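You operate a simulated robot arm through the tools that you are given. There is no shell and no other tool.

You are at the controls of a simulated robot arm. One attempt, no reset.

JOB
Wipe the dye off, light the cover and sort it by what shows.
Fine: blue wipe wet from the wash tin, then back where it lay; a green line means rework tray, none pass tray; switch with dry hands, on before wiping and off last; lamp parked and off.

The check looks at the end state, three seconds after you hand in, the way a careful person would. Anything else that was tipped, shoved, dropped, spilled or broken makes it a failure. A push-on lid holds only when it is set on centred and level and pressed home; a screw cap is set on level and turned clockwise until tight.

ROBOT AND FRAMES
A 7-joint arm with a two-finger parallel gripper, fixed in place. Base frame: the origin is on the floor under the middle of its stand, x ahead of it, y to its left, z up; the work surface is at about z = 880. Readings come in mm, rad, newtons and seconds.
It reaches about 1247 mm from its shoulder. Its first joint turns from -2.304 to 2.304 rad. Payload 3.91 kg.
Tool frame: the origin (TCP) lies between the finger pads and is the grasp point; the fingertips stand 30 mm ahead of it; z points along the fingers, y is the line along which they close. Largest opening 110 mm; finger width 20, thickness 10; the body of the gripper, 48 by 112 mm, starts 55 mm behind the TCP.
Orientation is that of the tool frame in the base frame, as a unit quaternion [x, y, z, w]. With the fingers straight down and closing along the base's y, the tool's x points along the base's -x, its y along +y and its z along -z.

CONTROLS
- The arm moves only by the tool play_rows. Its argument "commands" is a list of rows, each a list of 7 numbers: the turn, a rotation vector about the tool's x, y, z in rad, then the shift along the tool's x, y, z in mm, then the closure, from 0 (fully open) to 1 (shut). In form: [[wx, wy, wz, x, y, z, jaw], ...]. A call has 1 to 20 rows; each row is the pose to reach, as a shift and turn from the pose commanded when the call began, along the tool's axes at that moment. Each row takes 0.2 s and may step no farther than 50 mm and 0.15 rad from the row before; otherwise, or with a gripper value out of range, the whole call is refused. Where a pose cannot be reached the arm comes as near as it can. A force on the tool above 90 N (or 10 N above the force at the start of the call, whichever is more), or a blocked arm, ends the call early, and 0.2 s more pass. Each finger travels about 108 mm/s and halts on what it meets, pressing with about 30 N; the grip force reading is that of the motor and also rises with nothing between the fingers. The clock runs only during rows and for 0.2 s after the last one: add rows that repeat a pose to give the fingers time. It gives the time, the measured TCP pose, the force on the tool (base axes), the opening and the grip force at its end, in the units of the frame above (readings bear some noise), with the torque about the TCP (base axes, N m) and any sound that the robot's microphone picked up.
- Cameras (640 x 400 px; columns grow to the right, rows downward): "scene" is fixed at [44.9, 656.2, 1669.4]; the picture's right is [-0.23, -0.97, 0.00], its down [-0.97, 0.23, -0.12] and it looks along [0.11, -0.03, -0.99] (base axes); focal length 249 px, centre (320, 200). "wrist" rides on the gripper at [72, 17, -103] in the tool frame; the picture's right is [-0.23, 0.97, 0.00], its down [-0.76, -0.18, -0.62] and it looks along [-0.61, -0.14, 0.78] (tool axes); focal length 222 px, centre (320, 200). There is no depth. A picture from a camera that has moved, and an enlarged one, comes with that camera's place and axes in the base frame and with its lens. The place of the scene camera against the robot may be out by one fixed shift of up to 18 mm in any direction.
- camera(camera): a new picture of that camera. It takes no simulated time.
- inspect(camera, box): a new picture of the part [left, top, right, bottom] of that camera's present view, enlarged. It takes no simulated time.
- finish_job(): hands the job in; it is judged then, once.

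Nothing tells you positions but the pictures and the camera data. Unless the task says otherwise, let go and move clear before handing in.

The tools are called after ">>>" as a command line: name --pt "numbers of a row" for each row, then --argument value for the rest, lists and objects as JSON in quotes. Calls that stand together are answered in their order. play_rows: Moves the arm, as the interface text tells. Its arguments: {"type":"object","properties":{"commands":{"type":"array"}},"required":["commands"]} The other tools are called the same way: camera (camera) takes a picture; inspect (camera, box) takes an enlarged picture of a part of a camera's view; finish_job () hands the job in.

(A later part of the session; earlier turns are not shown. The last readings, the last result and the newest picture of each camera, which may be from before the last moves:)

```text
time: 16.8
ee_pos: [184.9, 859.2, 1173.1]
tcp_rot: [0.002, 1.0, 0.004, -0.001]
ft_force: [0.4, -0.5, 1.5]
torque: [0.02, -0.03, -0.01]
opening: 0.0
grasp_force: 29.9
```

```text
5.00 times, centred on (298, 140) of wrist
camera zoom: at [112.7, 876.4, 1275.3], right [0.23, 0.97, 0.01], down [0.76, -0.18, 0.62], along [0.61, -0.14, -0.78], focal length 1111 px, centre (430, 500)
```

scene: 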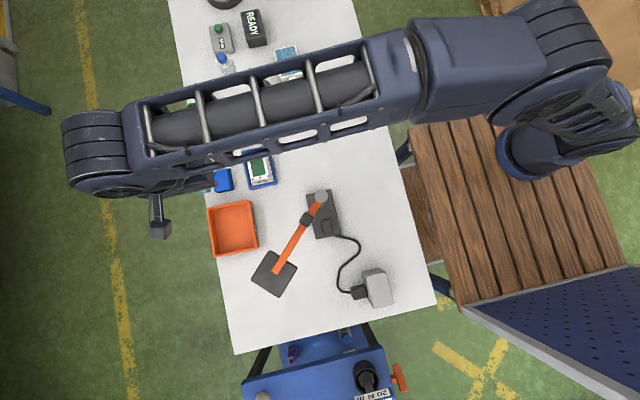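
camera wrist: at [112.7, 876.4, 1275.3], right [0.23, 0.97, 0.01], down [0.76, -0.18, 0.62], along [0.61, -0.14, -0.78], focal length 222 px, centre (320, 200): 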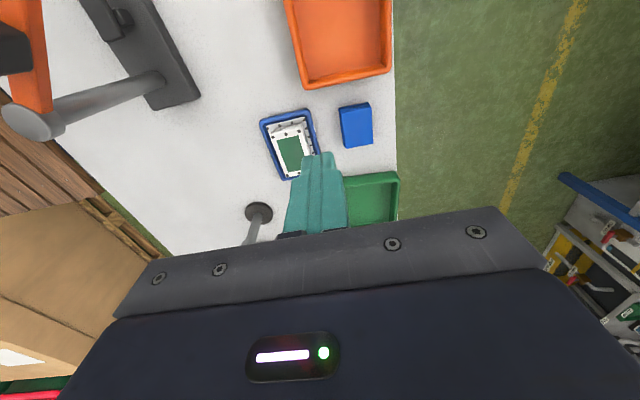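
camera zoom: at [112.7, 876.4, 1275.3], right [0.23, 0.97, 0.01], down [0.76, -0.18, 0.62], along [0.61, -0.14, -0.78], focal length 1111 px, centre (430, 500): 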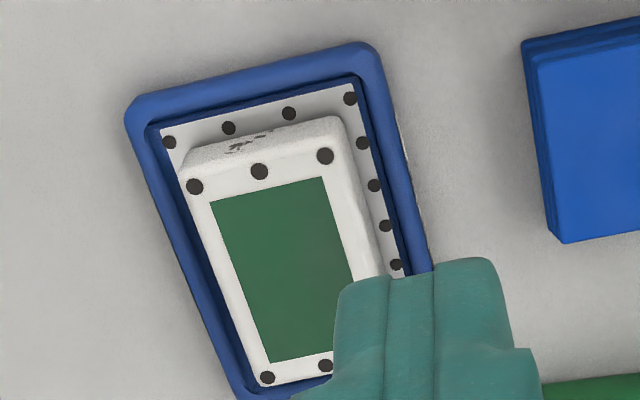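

The wipe is centred near (265, 908), about 65 × 48 × 27 mm, turned about -3°. I will open the fingers partway and move above it, aligned.

>>> play_rows --pt "0 0 0.013 -20 12 0 0.3" --pt "0 0 0.026 -40 24 33 0.3" --pt "0 0 0.039 -60 36 66 0.3" --pt "0 0 0.052 -80.5 48.5 100 0.3" --pt "0 0 0.052 -80.5 48.5 133 0.3" --pt "0 0 0.052 -80.5 48.5 133 0.3"

>>> camera --camera "wrist"

>>> inspect --camera "wrist" --box '[200, 40, 440, 200]'

```text
time: 18.2
ee_pos: [265.1, 910.9, 1037.0]
tcp_rot: [0.026, 1.0, 0.004, 0.0]
ft_force: [-0.6, 0.0, 0.9]
torque: [0.01, -0.02, 0.02]
opening: 76.9
grasp_force: 0.1
```

```text
taken
camera wrist: at [194.0, 931.1, 1140.5], right [0.28, 0.96, 0.01], down [0.75, -0.22, 0.62], along [0.6, -0.17, -0.78], focal length 222 px, centre (320, 200)
```

wrist: 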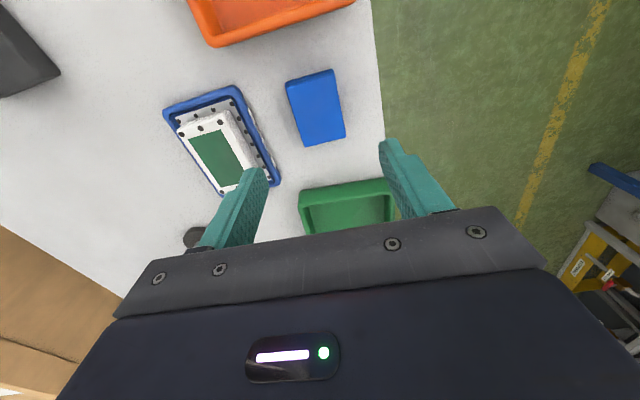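

```text
2.50 times, centred on (320, 120) of wrist
camera zoom: at [194.0, 931.1, 1140.5], right [0.28, 0.96, 0.01], down [0.75, -0.22, 0.62], along [0.6, -0.17, -0.78], focal length 555 px, centre (320, 400)
```

zoom: 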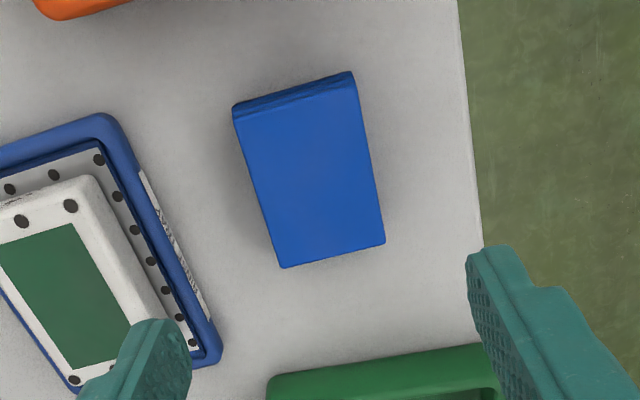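

The wipe is just where I expected, within 2 mm. I will lower straight down around it until the fingertips are about 10 mm above the table.

>>> play_rows --pt "0.004 0 0 -0.8 -1.5 35 0.3" --pt "0.008 0 0 -1.5 -3 70 0.3" --pt "0.008 0 0 -1.5 -3.3 100 0.3" --pt "0.008 0 0 -1.5 -3.3 112 0.3" --pt "0.008 0 0 -1.5 -3.3 117 0.3" --pt "0.008 0 0 -1.5 -3.3 117 0.3"

>>> camera --camera "wrist"

```text
time: 19.6
ee_pos: [266.7, 908.5, 921.0]
tcp_rot: [0.026, 1.0, -0.001, -0.001]
ft_force: [0.6, 0.1, 0.7]
torque: [0.0, -0.03, 0.0]
opening: 76.7
grasp_force: 0.2
```

```text
taken
camera wrist: at [194.1, 929.4, 1024.5], right [0.28, 0.96, 0.0], down [0.75, -0.22, 0.62], along [0.6, -0.17, -0.78], focal length 222 px, centre (320, 200)
```

wrist: 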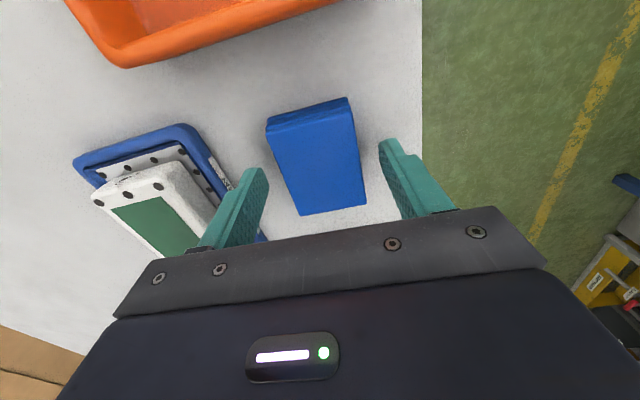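

The fingers straddle the wipe evenly. I will close on it.

>>> play_rows --pt "0 0 0 0 0 0 0.5" --pt "0 0 0 0 0 0 0.8" --pt "0 0 0 0 0 0 1" --pt "0 0 0 0 0 0 1"

>>> inspect --camera "wrist" --box '[220, 70, 460, 230]'

```text
time: 20.6
ee_pos: [265.5, 908.2, 920.7]
tcp_rot: [0.026, 1.0, -0.001, -0.001]
ft_force: [-0.6, 0.3, 1.1]
torque: [0.02, 0.01, 0.01]
opening: 50.8
grasp_force: 30.0
```

```text
2.50 times, centred on (340, 150) of wrist
camera zoom: at [194.1, 929.4, 1024.7], right [0.28, 0.96, 0.0], down [0.75, -0.22, 0.62], along [0.6, -0.17, -0.78], focal length 555 px, centre (270, 325)
```

zoom: 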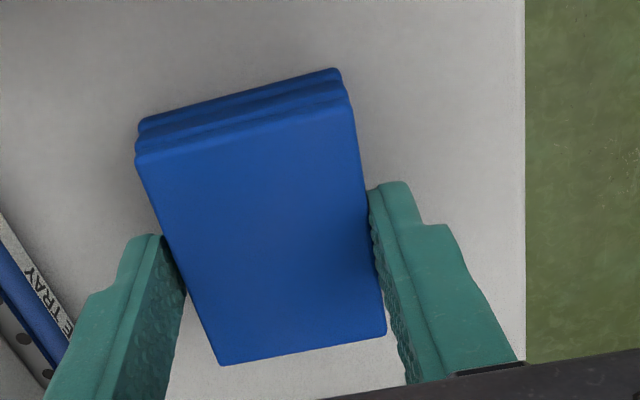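

The wipe is gripped at 51 mm. I will lift it straight up and check the hold before moving to the tin.

>>> play_rows --pt "0 0 0 0 0 -10 1" --pt "0 0 0 0 0 -40 1" --pt "0 0 0 0 0 -80 1" --pt "0 0 0 0 0 -120 1" --pt "0 0 0 0 0 -165 1" --pt "0 0 0 0 0 -210 1"

>>> camera --camera "wrist"

>>> inspect --camera "wrist" --box '[160, 60, 320, 180]'

```text
time: 22.0
ee_pos: [265.3, 908.9, 1132.8]
tcp_rot: [0.026, 1.0, -0.001, -0.001]
ft_force: [-0.5, 0.2, 0.6]
torque: [0.0, 0.03, -0.01]
opening: 50.7
grasp_force: 29.8
```

```text
taken
camera wrist: at [194.0, 930.2, 1235.7], right [0.28, 0.96, 0.0], down [0.75, -0.22, 0.62], along [0.6, -0.17, -0.78], focal length 222 px, centre (320, 200)
```

wrist: 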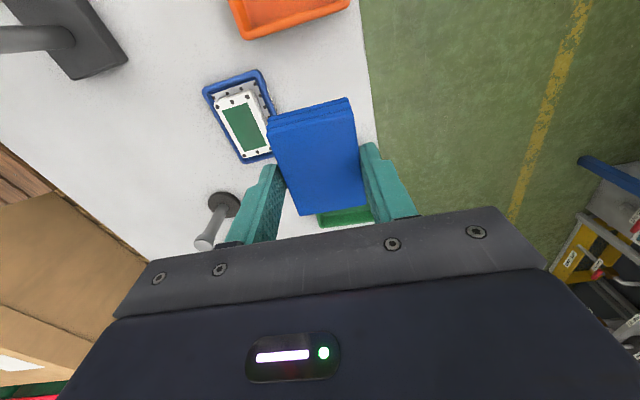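

```text
3.33 times, centred on (240, 120) of wrist
camera zoom: at [194.0, 930.2, 1235.7], right [0.28, 0.96, 0.0], down [0.75, -0.22, 0.62], along [0.6, -0.17, -0.78], focal length 740 px, centre (587, 467)
```

zoom: 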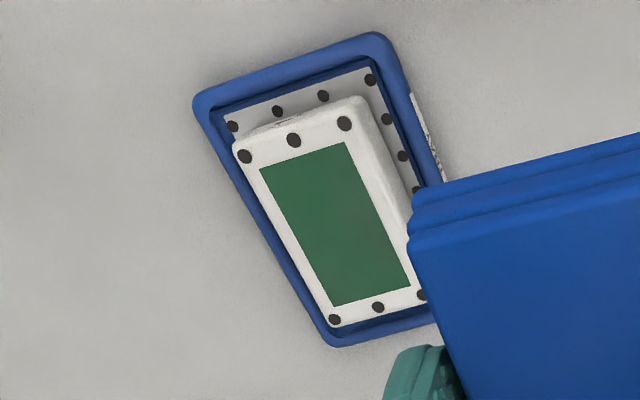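

The wipe is held firmly with about 11 mm of it below the fingertips. I will carry it high over to the tin and square the wrist to it.

>>> play_rows --pt "0 0 -0.005 -33.2 -26.3 0 1" --pt "0 0 -0.01 -66.4 -52.6 0 1" --pt "0 0 -0.016 -99.5 -78.9 0 1" --pt "0 0 -0.021 -132.7 -105.2 0 1" --pt "0 0 -0.026 -165.9 -131.5 0 1" --pt "0 0 -0.031 -199.1 -157.8 0 1" --pt "0 0 -0.036 -232.3 -184.1 0 1" --pt "0 0 -0.042 -265.4 -210.4 0 1" --pt "0 0 -0.047 -298.6 -236.7 0 1" --pt "0 0 -0.052 -331.8 -263 0 1" --pt "0 0 -0.052 -331.8 -263 0 1"

>>> camera --camera "wrist"

>>> inspect --camera "wrist" --box '[220, 50, 460, 220]'

>>> camera --camera "scene"

```text
time: 24.4
ee_pos: [584.3, 627.5, 1132.5]
tcp_rot: [0.0, 1.0, -0.001, 0.0]
ft_force: [-0.5, 0.5, -1.0]
torque: [0.0, 0.01, -0.02]
opening: 50.7
grasp_force: 30.1
```

```text
taken
camera wrist: at [511.5, 644.9, 1235.3], right [0.23, 0.97, 0.0], down [0.76, -0.18, 0.62], along [0.61, -0.14, -0.78], focal length 222 px, centre (320, 200)
```

wrist: 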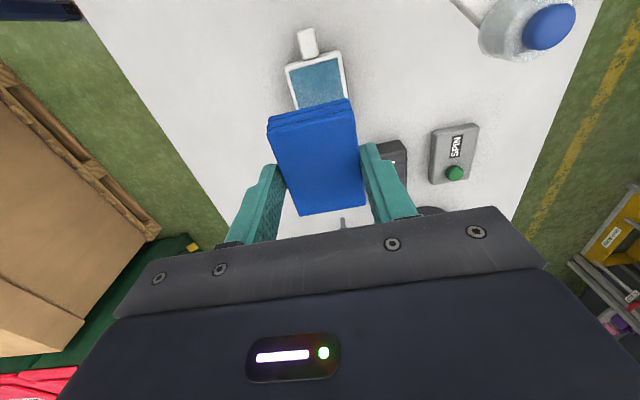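

```text
2.35 times, centred on (340, 135) of wrist
camera zoom: at [511.5, 644.9, 1235.3], right [0.23, 0.97, 0.0], down [0.76, -0.18, 0.62], along [0.61, -0.14, -0.78], focal length 523 px, centre (273, 353)
```

zoom: 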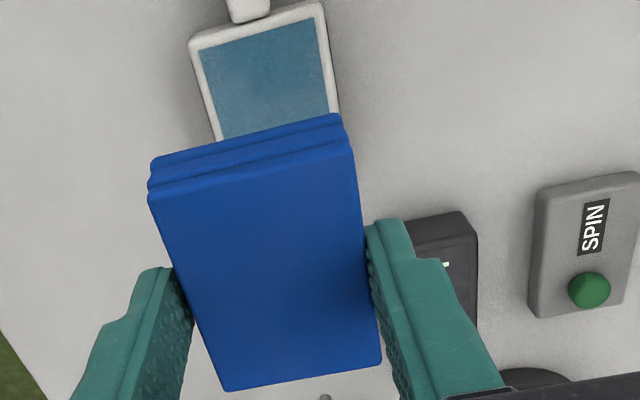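

```text
taken
```

scene: 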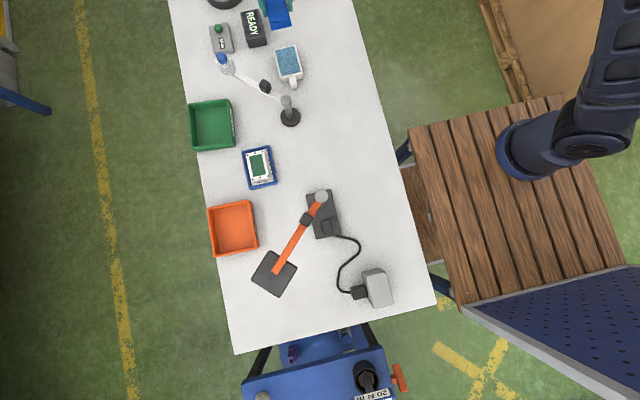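

The tin's water spans about x 549–633, y 597–660, so I will aim for (590, 628). I will come down to just above the rim and look.

>>> play_rows --pt "0 0 0 -3 0 40 1" --pt "0 0 0 -6 0.5 80 1" --pt "0 0 0 -6 0.5 115 1" --pt "0 0 0 -6 0.5 140 1" --pt "0 0 0 -6 0.5 140 1"

>>> camera --camera "wrist"

>>> inspect --camera "wrist" --box '[220, 50, 460, 220]'

>>> inspect --camera "scene" --box '[240, 10, 336, 90]'

```text
time: 25.6
ee_pos: [589.1, 629.8, 990.7]
tcp_rot: [0.001, 1.0, -0.001, -0.001]
ft_force: [0.3, -0.6, 0.1]
torque: [0.01, 0.04, -0.02]
opening: 50.8
grasp_force: 29.7
```

```text
taken
camera wrist: at [517.6, 646.2, 1095.0], right [0.23, 0.97, 0.0], down [0.76, -0.18, 0.62], along [0.61, -0.14, -0.78], focal length 222 px, centre (320, 200)
```

wrist: 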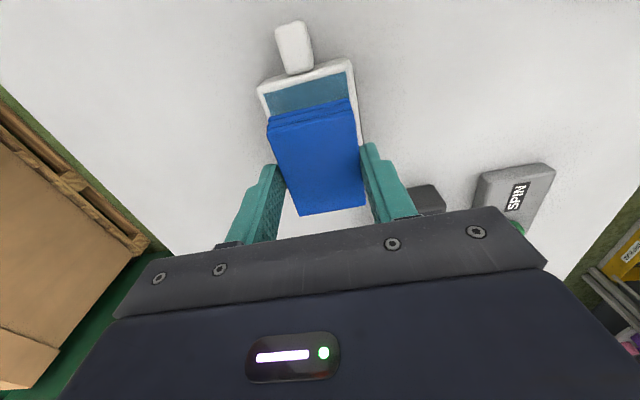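

```text
2.35 times, centred on (340, 135) of wrist
camera zoom: at [517.6, 646.2, 1095.0], right [0.23, 0.97, 0.0], down [0.76, -0.18, 0.62], along [0.61, -0.14, -0.78], focal length 523 px, centre (273, 353)
```

zoom: 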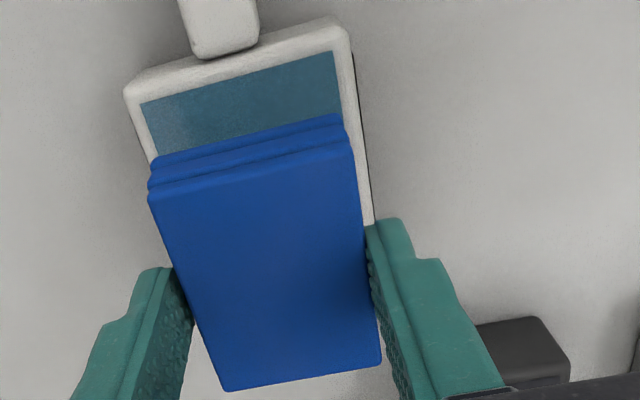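

```text
5.00 times, centred on (288, 50) of scene
camera zoom: at [44.9, 656.2, 1669.4], right [-0.23, -0.97, 0.0], down [-0.97, 0.23, -0.12], along [0.11, -0.03, -0.99], focal length 1244 px, centre (480, 950)
```

zoom: 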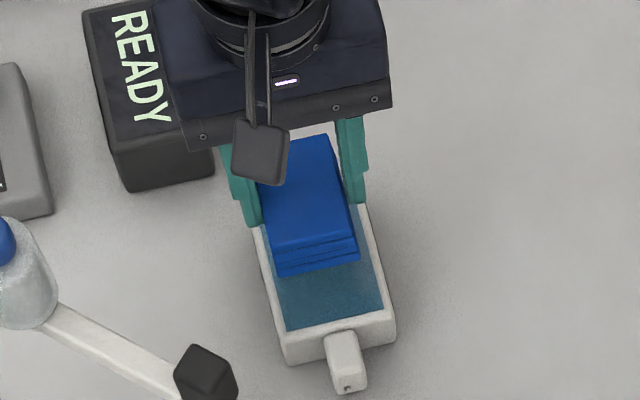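

The water looks to be between z 910 and 927, and the wipe is almost centred over it. I will nudge by 2 mm and lower in small steps, watching the scene view and the force.

>>> play_rows --pt "0 0 0 -2 -2.5 8 1" --pt "0 0 0 -2 -2.5 16 1" --pt "0 0 0 -2 -2.5 22 1" --pt "0 0 0 -2 -2.5 22 1"

>>> inspect --camera "wrist" --box '[220, 50, 460, 220]'

>>> inspect --camera "scene" --box '[256, 30, 328, 90]'

```text
time: 26.6
ee_pos: [591.0, 626.5, 969.0]
tcp_rot: [0.0, 1.0, -0.001, -0.001]
ft_force: [-0.4, -0.4, 0.0]
torque: [0.03, 0.03, -0.05]
opening: 50.7
grasp_force: 29.8
```

```text
2.35 times, centred on (340, 135) of wrist
camera zoom: at [518.4, 643.7, 1072.1], right [0.23, 0.97, 0.0], down [0.76, -0.18, 0.62], along [0.61, -0.14, -0.78], focal length 523 px, centre (273, 353)
```

zoom: 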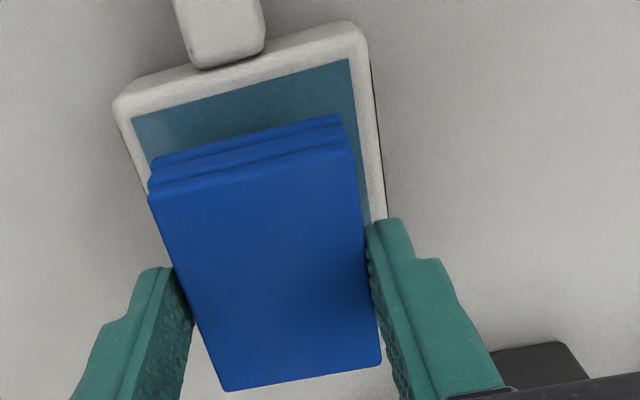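

```text
6.67 times, centred on (292, 60) of scene
camera zoom: at [44.9, 656.2, 1669.4], right [-0.23, -0.97, 0.0], down [-0.97, 0.23, -0.12], along [0.11, -0.03, -0.99], focal length 1659 px, centre (507, 1133)
```

zoom: 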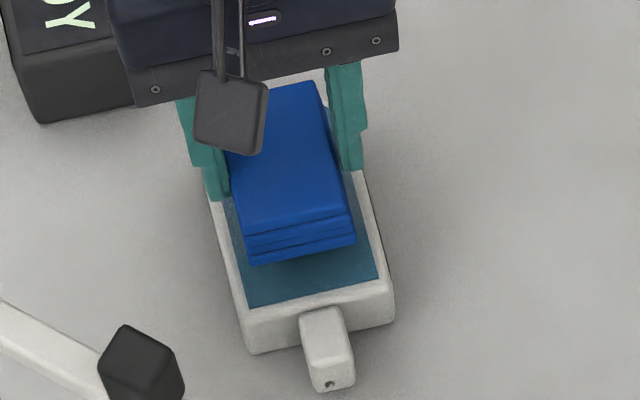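

The water level works out near z 912, and the wipe's bottom is at about 928. I will lower in smaller steps.

>>> play_rows --pt "0 0 0 -1 -0.3 5 1" --pt "0 0 0 -1 -0.3 10 1" --pt "0 0 0 -1 -0.3 13 1" --pt "0 0 0 -1 -0.3 13 1"

>>> inspect --camera "wrist" --box '[220, 50, 460, 220]'

>>> inspect --camera "scene" --box '[256, 30, 328, 90]'

```text
time: 27.6
ee_pos: [591.5, 625.9, 955.2]
tcp_rot: [0.0, 1.0, 0.0, -0.001]
ft_force: [0.9, -0.2, 0.3]
torque: [-0.03, 0.02, 0.0]
opening: 50.9
grasp_force: 29.6
```

```text
2.35 times, centred on (340, 135) of wrist
camera zoom: at [519.2, 642.9, 1059.2], right [0.23, 0.97, 0.0], down [0.76, -0.18, 0.62], along [0.61, -0.14, -0.78], focal length 523 px, centre (273, 353)
```

zoom: 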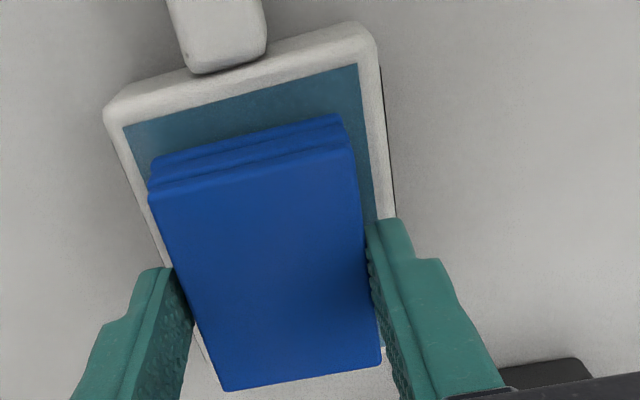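

```text
6.67 times, centred on (292, 60) of scene
camera zoom: at [44.9, 656.2, 1669.4], right [-0.23, -0.97, 0.0], down [-0.97, 0.23, -0.12], along [0.11, -0.03, -0.99], focal length 1659 px, centre (507, 1133)
```

zoom: 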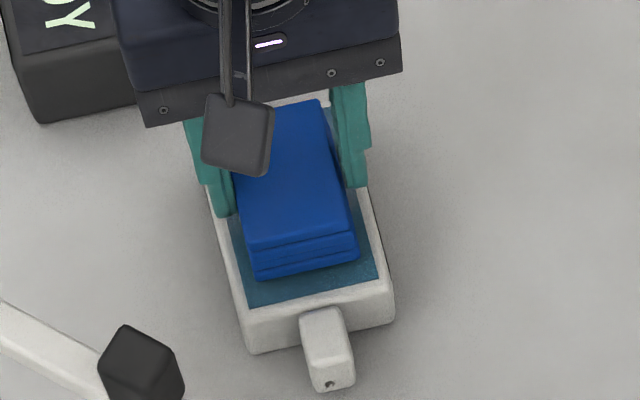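

The wipe is centred over the water and close to the surface. I will dip a few millimetres more, still keeping the fingertips above the rim.

>>> play_rows --pt "0 0 0 0 0 2 1" --pt "0 0 0 0 0 4 1" --pt "0 0 0 0 0 4 1"

>>> inspect --camera "wrist" --box '[220, 50, 460, 220]'

>>> inspect --camera "scene" --box '[256, 30, 328, 90]'

```text
time: 28.4
ee_pos: [593.2, 625.1, 952.6]
tcp_rot: [0.0, 1.0, 0.0, -0.001]
ft_force: [0.2, -0.2, 0.0]
torque: [0.0, 0.0, -0.03]
opening: 50.9
grasp_force: 29.3
```

```text
2.35 times, centred on (340, 135) of wrist
camera zoom: at [519.9, 642.3, 1055.2], right [0.23, 0.97, 0.0], down [0.76, -0.18, 0.62], along [0.61, -0.14, -0.78], focal length 523 px, centre (273, 353)
```

zoom: 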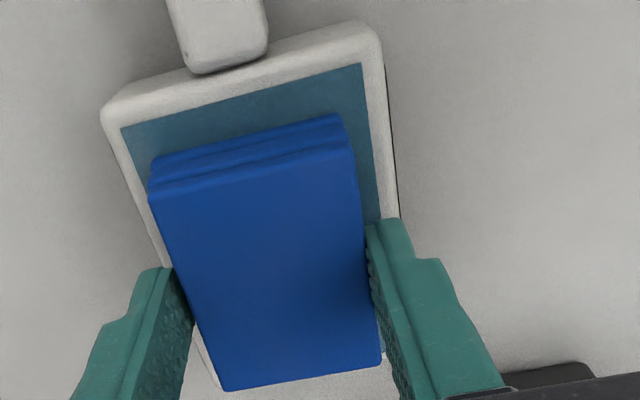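

```text
6.67 times, centred on (292, 60) of scene
camera zoom: at [44.9, 656.2, 1669.4], right [-0.23, -0.97, 0.0], down [-0.97, 0.23, -0.12], along [0.11, -0.03, -0.99], focal length 1659 px, centre (507, 1133)
```

zoom: 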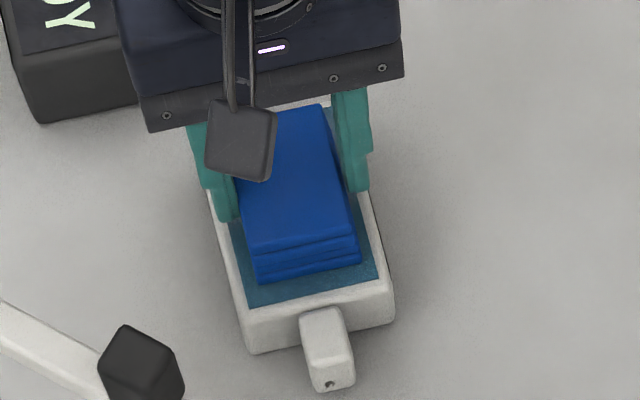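

The wipe's lower edge has not met the water yet. I will go down a little further.

>>> play_rows --pt "0 0 0 0 0.5 2 1" --pt "0 0 0 0 1 4 1" --pt "0 0 0 0 1 4 1"

>>> inspect --camera "wrist" --box '[240, 60, 400, 180]'

>>> inspect --camera "scene" --box '[268, 45, 316, 85]'

```text
time: 29.2
ee_pos: [592.3, 624.8, 950.8]
tcp_rot: [0.0, 1.0, 0.002, 0.0]
ft_force: [-1.1, -6.2, 33.6]
torque: [-0.37, 0.23, 0.02]
opening: 50.8
grasp_force: 30.3
```

```text
3.33 times, centred on (320, 120) of wrist
camera zoom: at [519.7, 642.4, 1054.0], right [0.23, 0.97, 0.0], down [0.76, -0.18, 0.62], along [0.61, -0.14, -0.78], focal length 740 px, centre (320, 467)
```

zoom: 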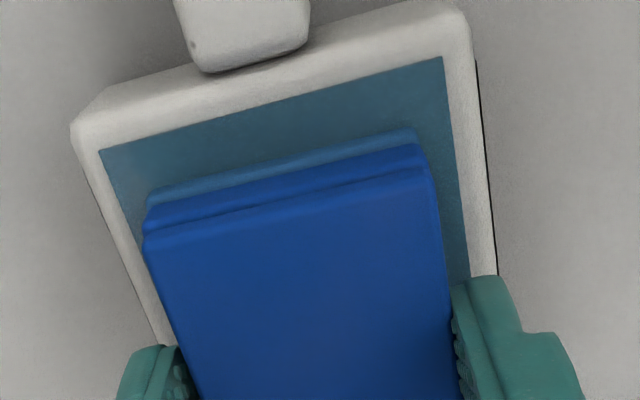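

```text
10.00 times, centred on (292, 65) of scene
camera zoom: at [44.9, 656.2, 1669.4], right [-0.23, -0.97, 0.0], down [-0.97, 0.23, -0.12], along [0.11, -0.03, -0.99], focal length 2488 px, centre (600, 1550)
```

zoom: 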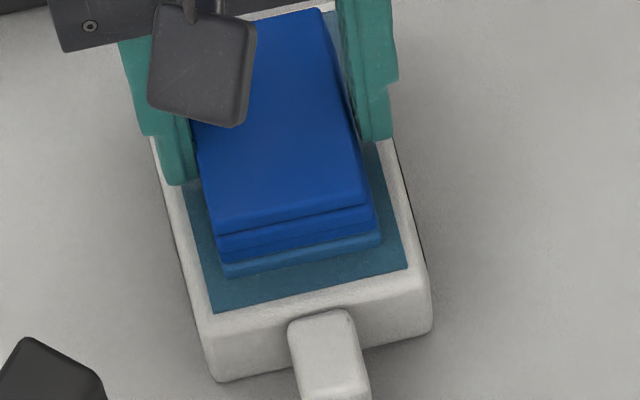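

The lowest layer of the wipe now shows tinted below the water surface, and I feel a 34 N upward push. I will ease up slightly, hold a moment to soak, and then lift out.

>>> play_rows --pt "0 0 0 0 0 -2 1" --pt "0 0 0 0 0 -2 1" --pt "0 0 0 0 0 -2 1" --pt "0 0 0 0 0 -2 1"

>>> inspect --camera "wrist" --box '[240, 60, 400, 180]'

>>> inspect --camera "scene" --box '[268, 45, 316, 85]'

```text
time: 30.2
ee_pos: [591.8, 625.0, 950.8]
tcp_rot: [0.0, 1.0, -0.001, -0.001]
ft_force: [6.2, 1.5, 22.2]
torque: [0.13, -0.23, 0.0]
opening: 50.6
grasp_force: 30.4
```

```text
3.33 times, centred on (320, 120) of wrist
camera zoom: at [519.4, 642.7, 1054.0], right [0.23, 0.97, 0.0], down [0.76, -0.18, 0.62], along [0.61, -0.14, -0.78], focal length 740 px, centre (320, 467)
```

zoom: 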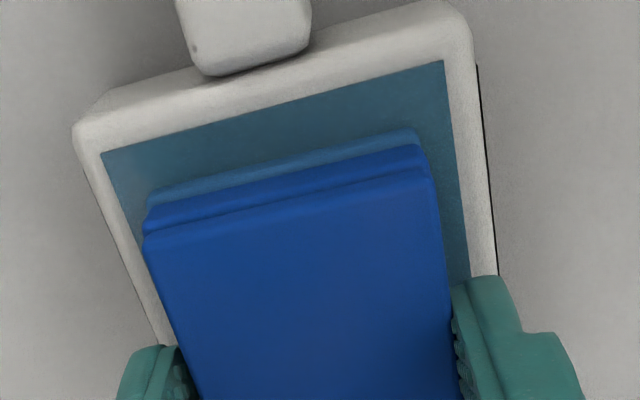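

```text
10.00 times, centred on (292, 65) of scene
camera zoom: at [44.9, 656.2, 1669.4], right [-0.23, -0.97, 0.0], down [-0.97, 0.23, -0.12], along [0.11, -0.03, -0.99], focal length 2488 px, centre (600, 1550)
```

zoom: 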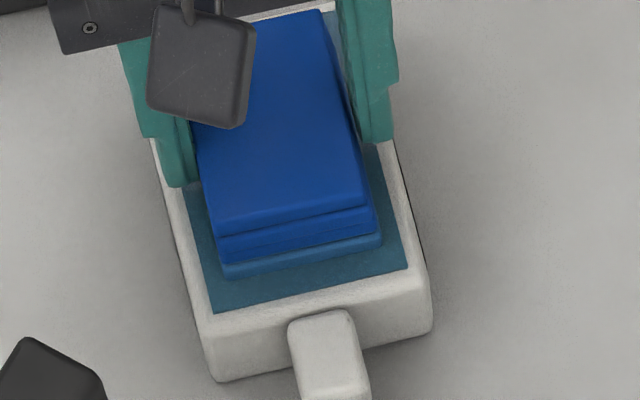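

The lowest layer is soaked. I will lift straight up out of the tin.

>>> play_rows --pt "0 0 0 0 0 -5 1" --pt "0 0 0 0 0 -12 1" --pt "0 0 0 0 0 -25 1" --pt "0 0 0 0 0 -40 1" --pt "0 0 0 0 0 -60 1" --pt "0 0 0 0 0 -60 1"

>>> camera --camera "wrist"

>>> inspect --camera "wrist" --box '[220, 20, 460, 220]'

>>> inspect --camera "scene" --box '[240, 10, 336, 90]'

```text
time: 31.6
ee_pos: [591.0, 625.2, 1009.0]
tcp_rot: [0.0, 1.0, 0.0, -0.001]
ft_force: [0.2, -0.1, 0.0]
torque: [0.02, -0.01, -0.01]
opening: 50.5
grasp_force: 30.0
```

```text
taken
camera wrist: at [518.9, 643.5, 1113.3], right [0.23, 0.97, 0.0], down [0.76, -0.18, 0.62], along [0.61, -0.14, -0.78], focal length 222 px, centre (320, 200)
```

wrist: 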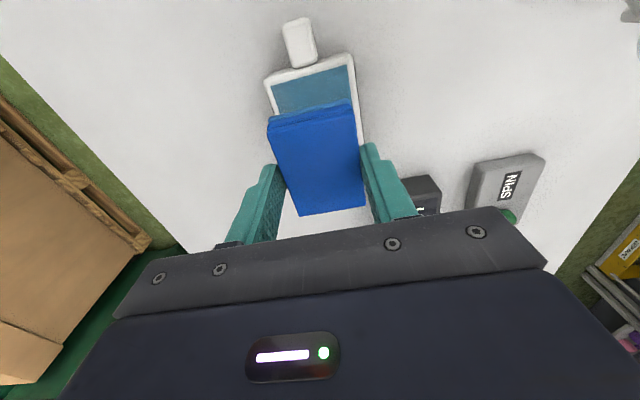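

```text
2.00 times, centred on (340, 120) of wrist
camera zoom: at [518.9, 643.5, 1113.3], right [0.23, 0.97, 0.0], down [0.76, -0.18, 0.62], along [0.61, -0.14, -0.78], focal length 444 px, centre (280, 360)
```

zoom: 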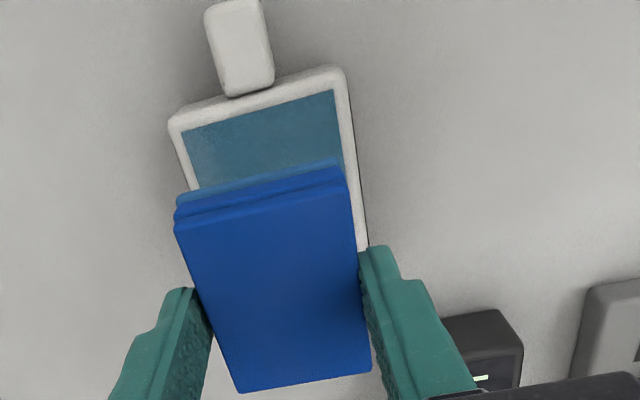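

```text
5.00 times, centred on (288, 50) of scene
camera zoom: at [44.9, 656.2, 1669.4], right [-0.23, -0.97, 0.0], down [-0.97, 0.23, -0.12], along [0.11, -0.03, -0.99], focal length 1244 px, centre (480, 950)
```

zoom: 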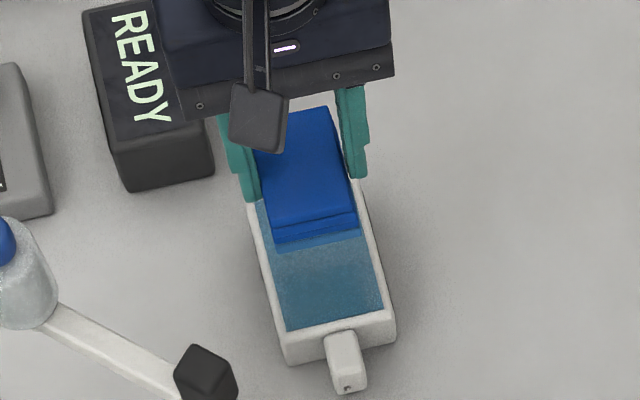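

The lowest layer now looks wet and the tin has not moved. I will carry the wet wipe high over the white arm to above the dyed cover at about (284, 786).

>>> play_rows --pt "0 0 0 0 0 -40 1" --pt "0 0 0 0 0 -80 1" --pt "0 0 0 0 0 -121 1" --pt "0 0 0 38.4 20.1 -121 1" --pt "0 0 0 76.8 40.2 -121 1" --pt "0 0 0 115.1 60.4 -121 1" --pt "0 0 0 153.5 80.5 -121 1" --pt "0 0 0 191.9 100.6 -121 1" --pt "0 0 0 230.3 120.8 -121 1" --pt "0 0 0 268.6 140.9 -121 1" --pt "0 0 0 307 161 -121 1" --pt "0 0 0 307 161 -121 1"

>>> camera --camera "wrist"

>>> camera --camera "scene"

```text
time: 34.2
ee_pos: [287.2, 787.8, 1128.7]
tcp_rot: [0.0, 1.0, -0.001, -0.002]
ft_force: [-0.2, 0.3, -1.2]
torque: [0.05, 0.03, -0.01]
opening: 50.8
grasp_force: 29.7
```

```text
taken
camera wrist: at [214.7, 805.3, 1232.8], right [0.23, 0.97, 0.0], down [0.76, -0.18, 0.62], along [0.61, -0.14, -0.78], focal length 222 px, centre (320, 200)
```

wrist: 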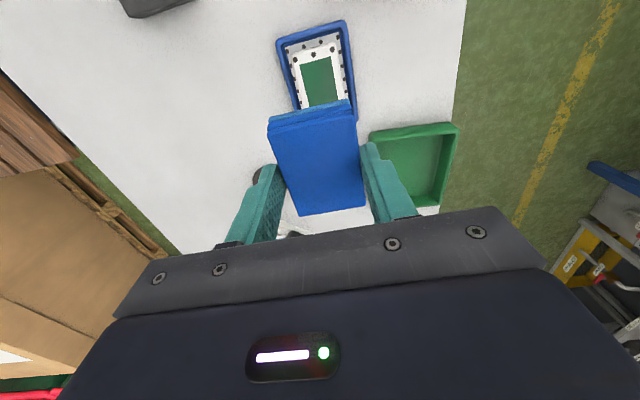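

```text
taken
```

scene: 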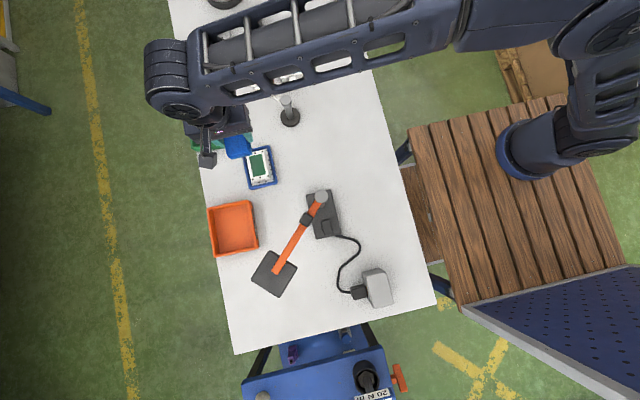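

The wet wipe is above the cover. I will zoom in for alignment before coming down.

>>> inspect --camera "wrist" --box '[260, 10, 380, 110]'

```text
4.00 times, centred on (320, 60) of wrist
camera zoom: at [214.7, 805.3, 1232.8], right [0.23, 0.97, 0.0], down [0.76, -0.18, 0.62], along [0.61, -0.14, -0.78], focal length 888 px, centre (320, 760)
```

zoom: 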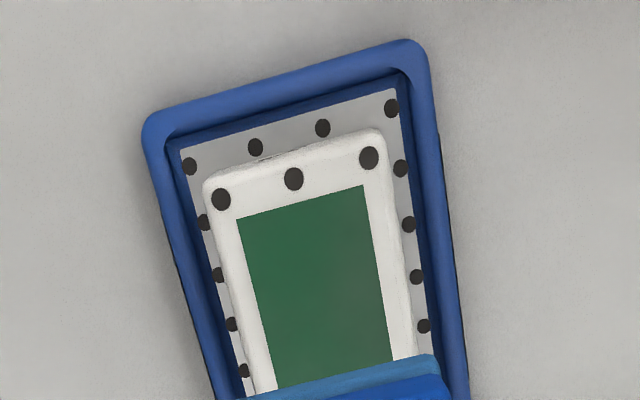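

The patch centre is about (284, 790). I will shift to it and lower until the wipe is about 15–20 mm above the cover.

>>> play_rows --pt "0 0 0 1.7 1 40 1" --pt "0 0 0 3.4 2.2 80 1" --pt "0 0 0 3.4 2.2 120 1" --pt "0 0 0 3.4 2.2 150 1" --pt "0 0 0 3.4 2.2 163 1" --pt "0 0 0 3.4 2.2 163 1"

>>> camera --camera "wrist"

>>> inspect --camera "wrist" --box '[220, 50, 420, 200]'

>>> inspect --camera "scene" --box '[204, 130, 300, 200]'

```text
time: 35.6
ee_pos: [283.2, 788.2, 967.9]
tcp_rot: [0.001, 1.0, -0.001, -0.001]
ft_force: [-0.3, -0.2, -0.8]
torque: [0.01, -0.01, -0.01]
opening: 50.7
grasp_force: 29.4
```

```text
taken
camera wrist: at [210.7, 805.9, 1071.6], right [0.23, 0.97, 0.0], down [0.76, -0.18, 0.62], along [0.61, -0.14, -0.78], focal length 222 px, centre (320, 200)
```

wrist: 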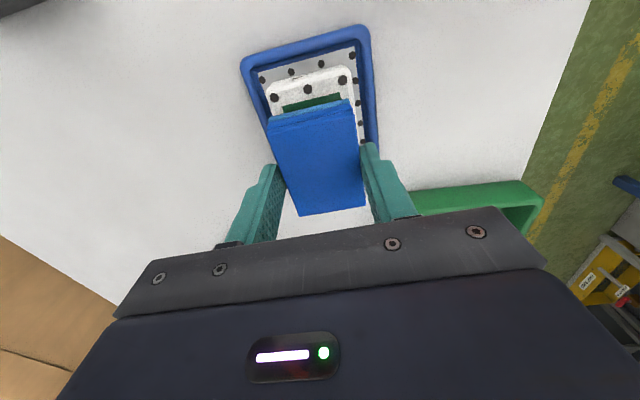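

```text
2.67 times, centred on (320, 125) of wrist
camera zoom: at [210.7, 805.9, 1071.6], right [0.23, 0.97, 0.0], down [0.76, -0.18, 0.62], along [0.61, -0.14, -0.78], focal length 592 px, centre (320, 400)
```

zoom: 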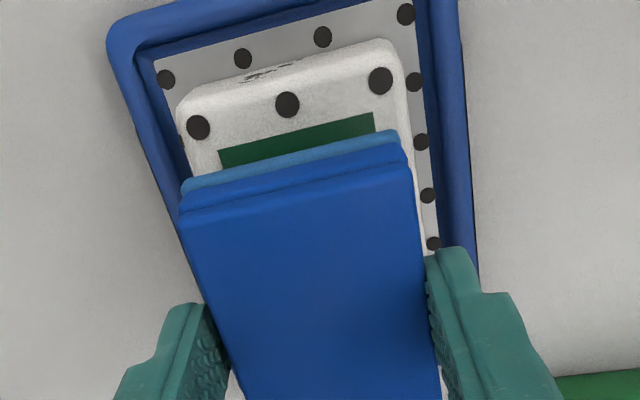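

```text
5.71 times, centred on (252, 165) of scene
camera zoom: at [44.9, 656.2, 1669.4], right [-0.23, -0.97, 0.0], down [-0.97, 0.23, -0.12], along [0.11, -0.03, -0.99], focal length 1422 px, centre (709, 400)
```

zoom: 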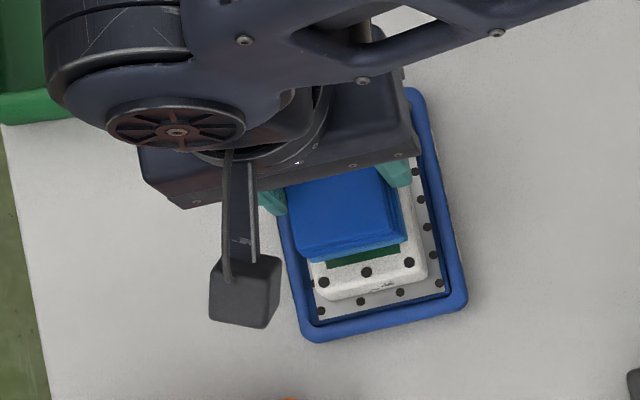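

The wipe is nearly centred over the patch. I will shift 2 mm in y and lower gently until I feel contact.

>>> play_rows --pt "0 0 0 0 1 3 1" --pt "0 0 0 0 2 6 1" --pt "0 0 0 0 2 9 1" --pt "0 0 0 0 2 9 1"

>>> play_rows --pt "0 0 0 0 0 2 1" --pt "0 0 0 0 0 4 1" --pt "0 0 0 0 0 4 1"

>>> inspect --camera "wrist" --box '[220, 50, 420, 200]'

```text
time: 36.6
ee_pos: [282.1, 790.2, 959.2]
tcp_rot: [0.0, 1.0, -0.001, -0.001]
ft_force: [-0.5, -0.8, -0.4]
torque: [0.0, -0.02, 0.0]
opening: 50.8
grasp_force: 29.7
```

```text
time: 37.4
ee_pos: [282.0, 790.9, 955.9]
tcp_rot: [-0.001, 1.0, 0.0, -0.001]
ft_force: [-0.1, -0.1, 0.9]
torque: [0.01, 0.01, 0.05]
opening: 50.8
grasp_force: 30.0
```

```text
2.67 times, centred on (320, 125) of wrist
camera zoom: at [209.8, 808.8, 1058.3], right [0.23, 0.97, 0.0], down [0.76, -0.18, 0.62], along [0.61, -0.14, -0.78], focal length 592 px, centre (320, 400)
```

zoom: 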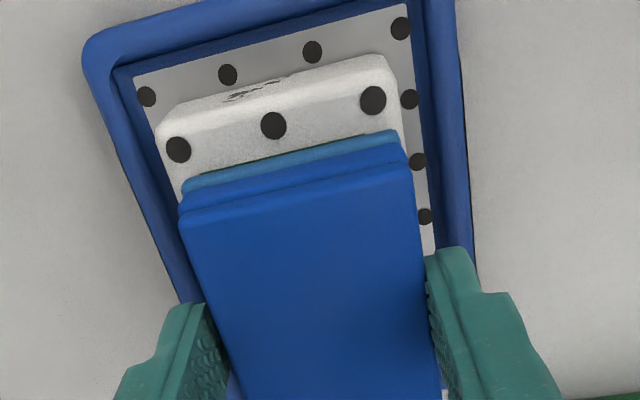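

There is no contact yet. I will continue down in 2 mm steps.

>>> play_rows --pt "0 0 0 0 0 1.5 1" --pt "0 0 0 0 0 3 1" --pt "0 0 0 0 0 3 1"

>>> play_rows --pt "0 0 0 0 0 1.5 1" --pt "0 0 0 0 0 3 1" --pt "0 0 0 0 0 3 1"

```text
time: 38.2
ee_pos: [282.3, 791.7, 956.0]
tcp_rot: [0.0, 1.0, 0.001, -0.001]
ft_force: [0.1, -2.2, 25.5]
torque: [-0.18, 0.04, -0.02]
opening: 50.8
grasp_force: 29.5
```

```text
time: 39.0
ee_pos: [281.6, 791.3, 951.7]
tcp_rot: [-0.001, 1.0, 0.0, -0.001]
ft_force: [1.0, 9.7, 37.7]
torque: [0.33, -0.01, -0.03]
opening: 51.0
grasp_force: 30.3
```

Contact came at TCP z ≈ 955, which puts the cover top near 915, and the wipe shifted up a little in the grip. I will lighten the pressure and make wiping strokes along the patch.

>>> play_rows --pt "0 0 0 0 0 -1.5 1" --pt "0 0 0 0 0 -1.5 1"

>>> play_rows --pt "0 0 0 4 0 0 1" --pt "0 0 0 8 0 0 1" --pt "0 0 0 12 0 0 1" --pt "0 0 0 6 0 0 1" --pt "0 0 0 0 0 0 1" --pt "0 0 0 -6 0 0 1" --pt "0 0 0 -12 0 0 1" --pt "0 0 0 -6 0 0 1" --pt "0 0 0 0 0 0 1"

>>> inspect --camera "wrist" --box '[220, 50, 420, 200]'

>>> inspect --camera "scene" --box '[204, 130, 300, 200]'

```text
time: 39.6
ee_pos: [281.5, 790.5, 950.4]
tcp_rot: [0.0, 1.0, -0.001, -0.001]
ft_force: [-0.9, 9.0, 27.3]
torque: [0.47, -0.02, -0.01]
opening: 50.9
grasp_force: 30.0
```

```text
time: 41.6
ee_pos: [281.8, 791.4, 951.1]
tcp_rot: [0.0, 1.0, -0.002, -0.001]
ft_force: [2.4, -0.8, 6.5]
torque: [0.03, -0.1, -0.02]
opening: 50.7
grasp_force: 29.7
```

```text
2.67 times, centred on (320, 125) of wrist
camera zoom: at [209.9, 808.7, 1053.9], right [0.23, 0.97, 0.0], down [0.76, -0.18, 0.62], along [0.61, -0.14, -0.78], focal length 592 px, centre (320, 400)
```

zoom: 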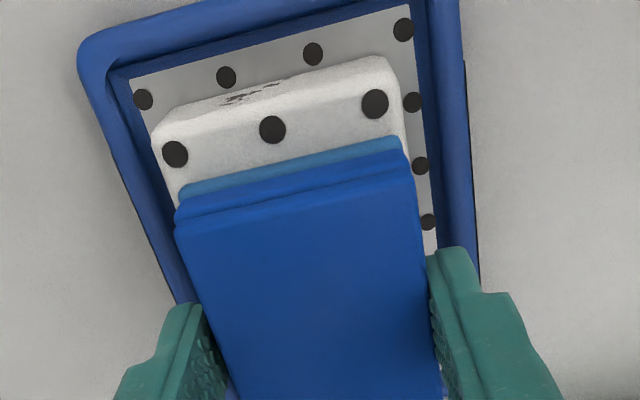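

```text
5.71 times, centred on (252, 165) of scene
camera zoom: at [44.9, 656.2, 1669.4], right [-0.23, -0.97, 0.0], down [-0.97, 0.23, -0.12], along [0.11, -0.03, -0.99], focal length 1422 px, centre (709, 400)
```

zoom: 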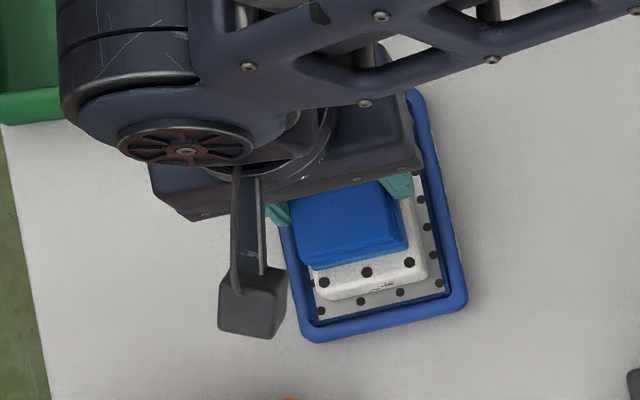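

Contact is now light (about 6 N) and the cover has stayed put. I will make a second set of strokes with a bit of sideways travel, then lift and look at the patch.

>>> play_rows --pt "0 0 0 6 2 0.8 1" --pt "0 0 0 12 4 0.8 1" --pt "0 0 0 6 4 0.8 1" --pt "0 0 0 0 4 0.8 1" --pt "0 0 0 -6 4 0.8 1" --pt "0 0 0 -12 4 0.8 1" --pt "0 0 0 -12 0 0.8 1" --pt "0 0 0 -12 -4 0.8 1" --pt "0 0 0 -6 -4 0.8 1" --pt "0 0 0 0 -4 0.8 1" --pt "0 0 0 6 -4 0.8 1" --pt "0 0 0 12 -4 0.8 1" --pt "0 0 0 12 0 0.8 1" --pt "0 0 0 6 0 0.8 1" --pt "0 0 0 0 0 0.8 1"

>>> play_rows --pt "0 0 0 0 0 -10 1" --pt "0 0 0 0 0 -40 1" --pt "0 0 0 0 0 -80 1" --pt "0 0 0 -40 0 -120 1" --pt "0 0 0 -80 0 -140 1" --pt "0 0 0 -80 0 -140 1"

>>> camera --camera "wrist"

>>> inspect --camera "scene" --box '[204, 130, 300, 200]'

```text
time: 44.8
ee_pos: [278.8, 792.1, 949.7]
tcp_rot: [0.0, 1.0, 0.0, -0.001]
ft_force: [-7.0, 1.3, 14.7]
torque: [0.03, 0.21, 0.01]
opening: 50.8
grasp_force: 30.0
```

```text
refused: row 4 steps farther than a row can; nothing moved
```

```text
taken
camera wrist: at [207.9, 808.9, 1053.6], right [0.23, 0.97, 0.0], down [0.76, -0.18, 0.62], along [0.6, -0.14, -0.78], focal length 222 px, centre (320, 200)
```

wrist: 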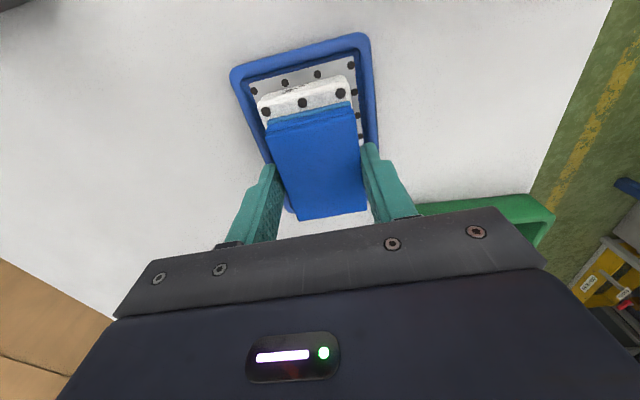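

```text
5.71 times, centred on (252, 165) of scene
camera zoom: at [44.9, 656.2, 1669.4], right [-0.23, -0.97, 0.0], down [-0.97, 0.23, -0.12], along [0.11, -0.03, -0.99], focal length 1422 px, centre (709, 400)
```

zoom: 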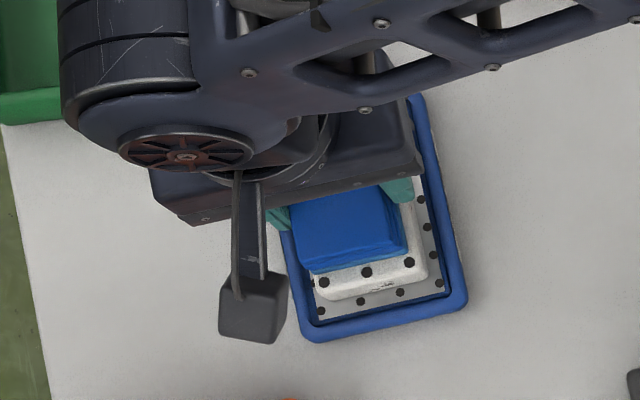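

The strokes are done. I will lift in allowed steps and move so the wrist camera can see the whole cover.

>>> play_rows --pt "0 0 0 0 0 -10 1" --pt "0 0 0 0 0 -40 1" --pt "0 0 0 0 0 -80 1" --pt "0 0 0 -15 0 -120 1" --pt "0 0 0 -30 0 -160 1" --pt "0 0 0 -50 0 -197 1" --pt "0 0 0 -50 0 -197 1"

>>> camera --camera "wrist"

>>> inspect --camera "wrist" --box '[240, 0, 400, 110]'

>>> inspect --camera "scene" --box '[204, 130, 300, 200]'

```text
time: 46.4
ee_pos: [331.2, 790.0, 1146.1]
tcp_rot: [0.0, 1.0, -0.001, -0.001]
ft_force: [-0.5, -0.8, -0.3]
torque: [-0.01, 0.02, 0.01]
opening: 50.7
grasp_force: 29.9
```

```text
taken
camera wrist: at [259.3, 806.2, 1249.8], right [0.23, 0.97, 0.0], down [0.76, -0.18, 0.62], along [0.61, -0.14, -0.78], focal length 222 px, centre (320, 200)
```

wrist: 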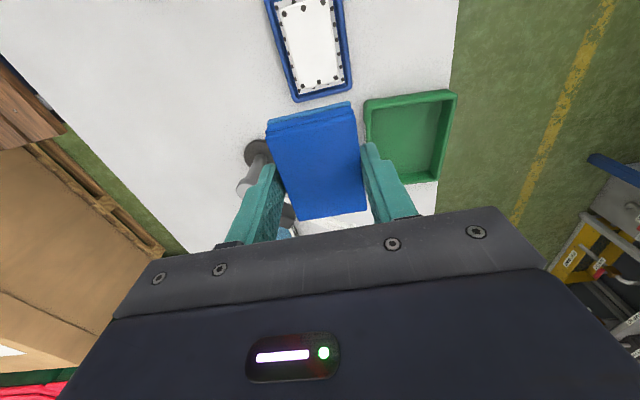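

```text
3.64 times, centred on (320, 55) of wrist
camera zoom: at [259.3, 806.2, 1249.8], right [0.23, 0.97, 0.0], down [0.76, -0.18, 0.62], along [0.61, -0.14, -0.78], focal length 808 px, centre (320, 727)
```

zoom: 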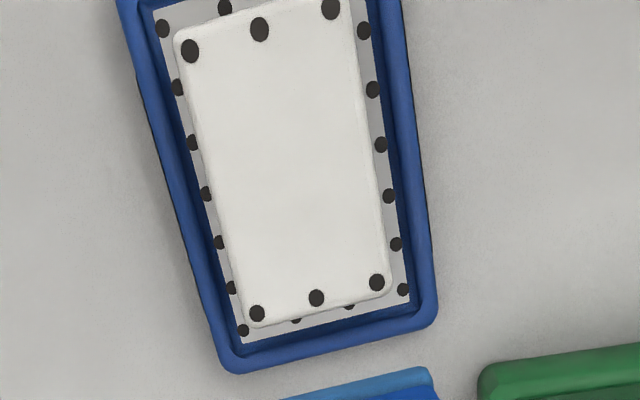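

```text
5.71 times, centred on (252, 165) of scene
camera zoom: at [44.9, 656.2, 1669.4], right [-0.23, -0.97, 0.0], down [-0.97, 0.23, -0.12], along [0.11, -0.03, -0.99], focal length 1422 px, centre (709, 400)
```

zoom: 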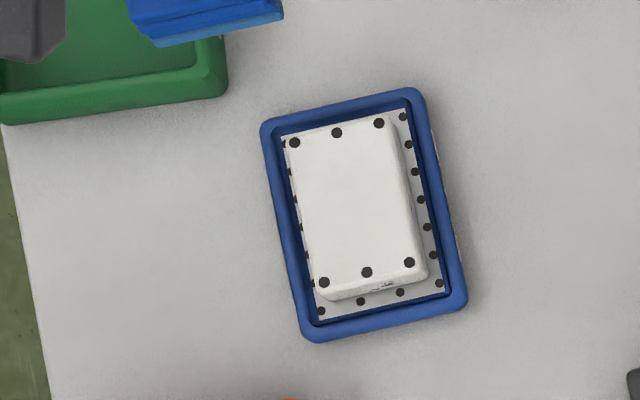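

The dye is gone and the cover is clean white under normal light. I will now put the wipe back where it lay at (266, 908), turned -3°.

>>> play_rows --pt "0 0 0.017 22 39.4 0 1" --pt "0 0 0.035 44 78.8 0 1" --pt "0 0 0.052 65 118.3 0 1" --pt "0 0 0.052 65 118.3 40 1" --pt "0 0 0.052 65 118.3 80 1" --pt "0 0 0.052 65 118.3 120 1" --pt "0 0 0.052 65 118.3 160 1" --pt "0 0 0.052 65 118.3 195 1" --pt "0 0 0.052 65 118.3 195 1"

>>> inspect --camera "wrist" --box '[200, 50, 440, 200]'

```text
time: 48.4
ee_pos: [268.5, 909.4, 952.0]
tcp_rot: [0.026, 1.0, -0.001, -0.002]
ft_force: [-0.1, -0.6, -0.1]
torque: [-0.01, 0.02, 0.0]
opening: 50.8
grasp_force: 31.2
```

```text
2.67 times, centred on (320, 125) of wrist
camera zoom: at [197.5, 930.5, 1054.7], right [0.28, 0.96, 0.0], down [0.75, -0.22, 0.62], along [0.6, -0.17, -0.78], focal length 592 px, centre (320, 400)
```

zoom: 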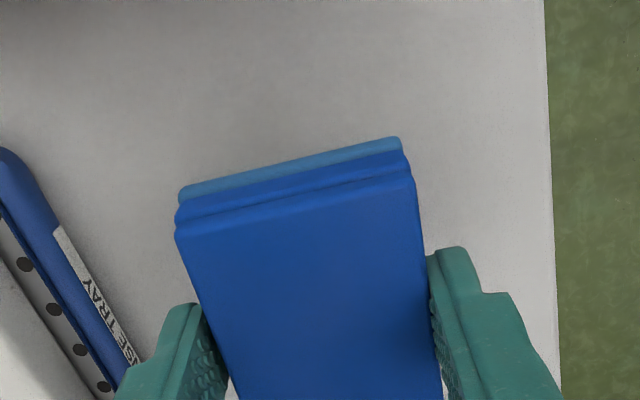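

The wipe is over its spot. I will shift by 2 mm and lower until it touches the table.

>>> play_rows --pt "0 0 0 1 -0.5 12 1" --pt "0 0 0 2 -1 24 1" --pt "0 0 0 2 -1 27 1" --pt "0 0 0 2 -1 29 1" --pt "0 0 0 2 -1 29 1"

>>> play_rows --pt "0 0 0 0 0 1.5 1" --pt "0 0 0 0 0 3 1" --pt "0 0 0 0 0 3 1"

```text
time: 49.6
ee_pos: [264.7, 906.9, 922.3]
tcp_rot: [0.026, 1.0, -0.002, -0.001]
ft_force: [-0.4, -0.9, -0.3]
torque: [-0.03, 0.02, -0.03]
opening: 50.7
grasp_force: 30.5
```

```text
time: 50.4
ee_pos: [264.9, 908.9, 919.7]
tcp_rot: [0.026, 1.0, -0.001, -0.001]
ft_force: [-0.5, -0.3, 0.6]
torque: [0.02, -0.01, -0.02]
opening: 50.6
grasp_force: 30.0
```

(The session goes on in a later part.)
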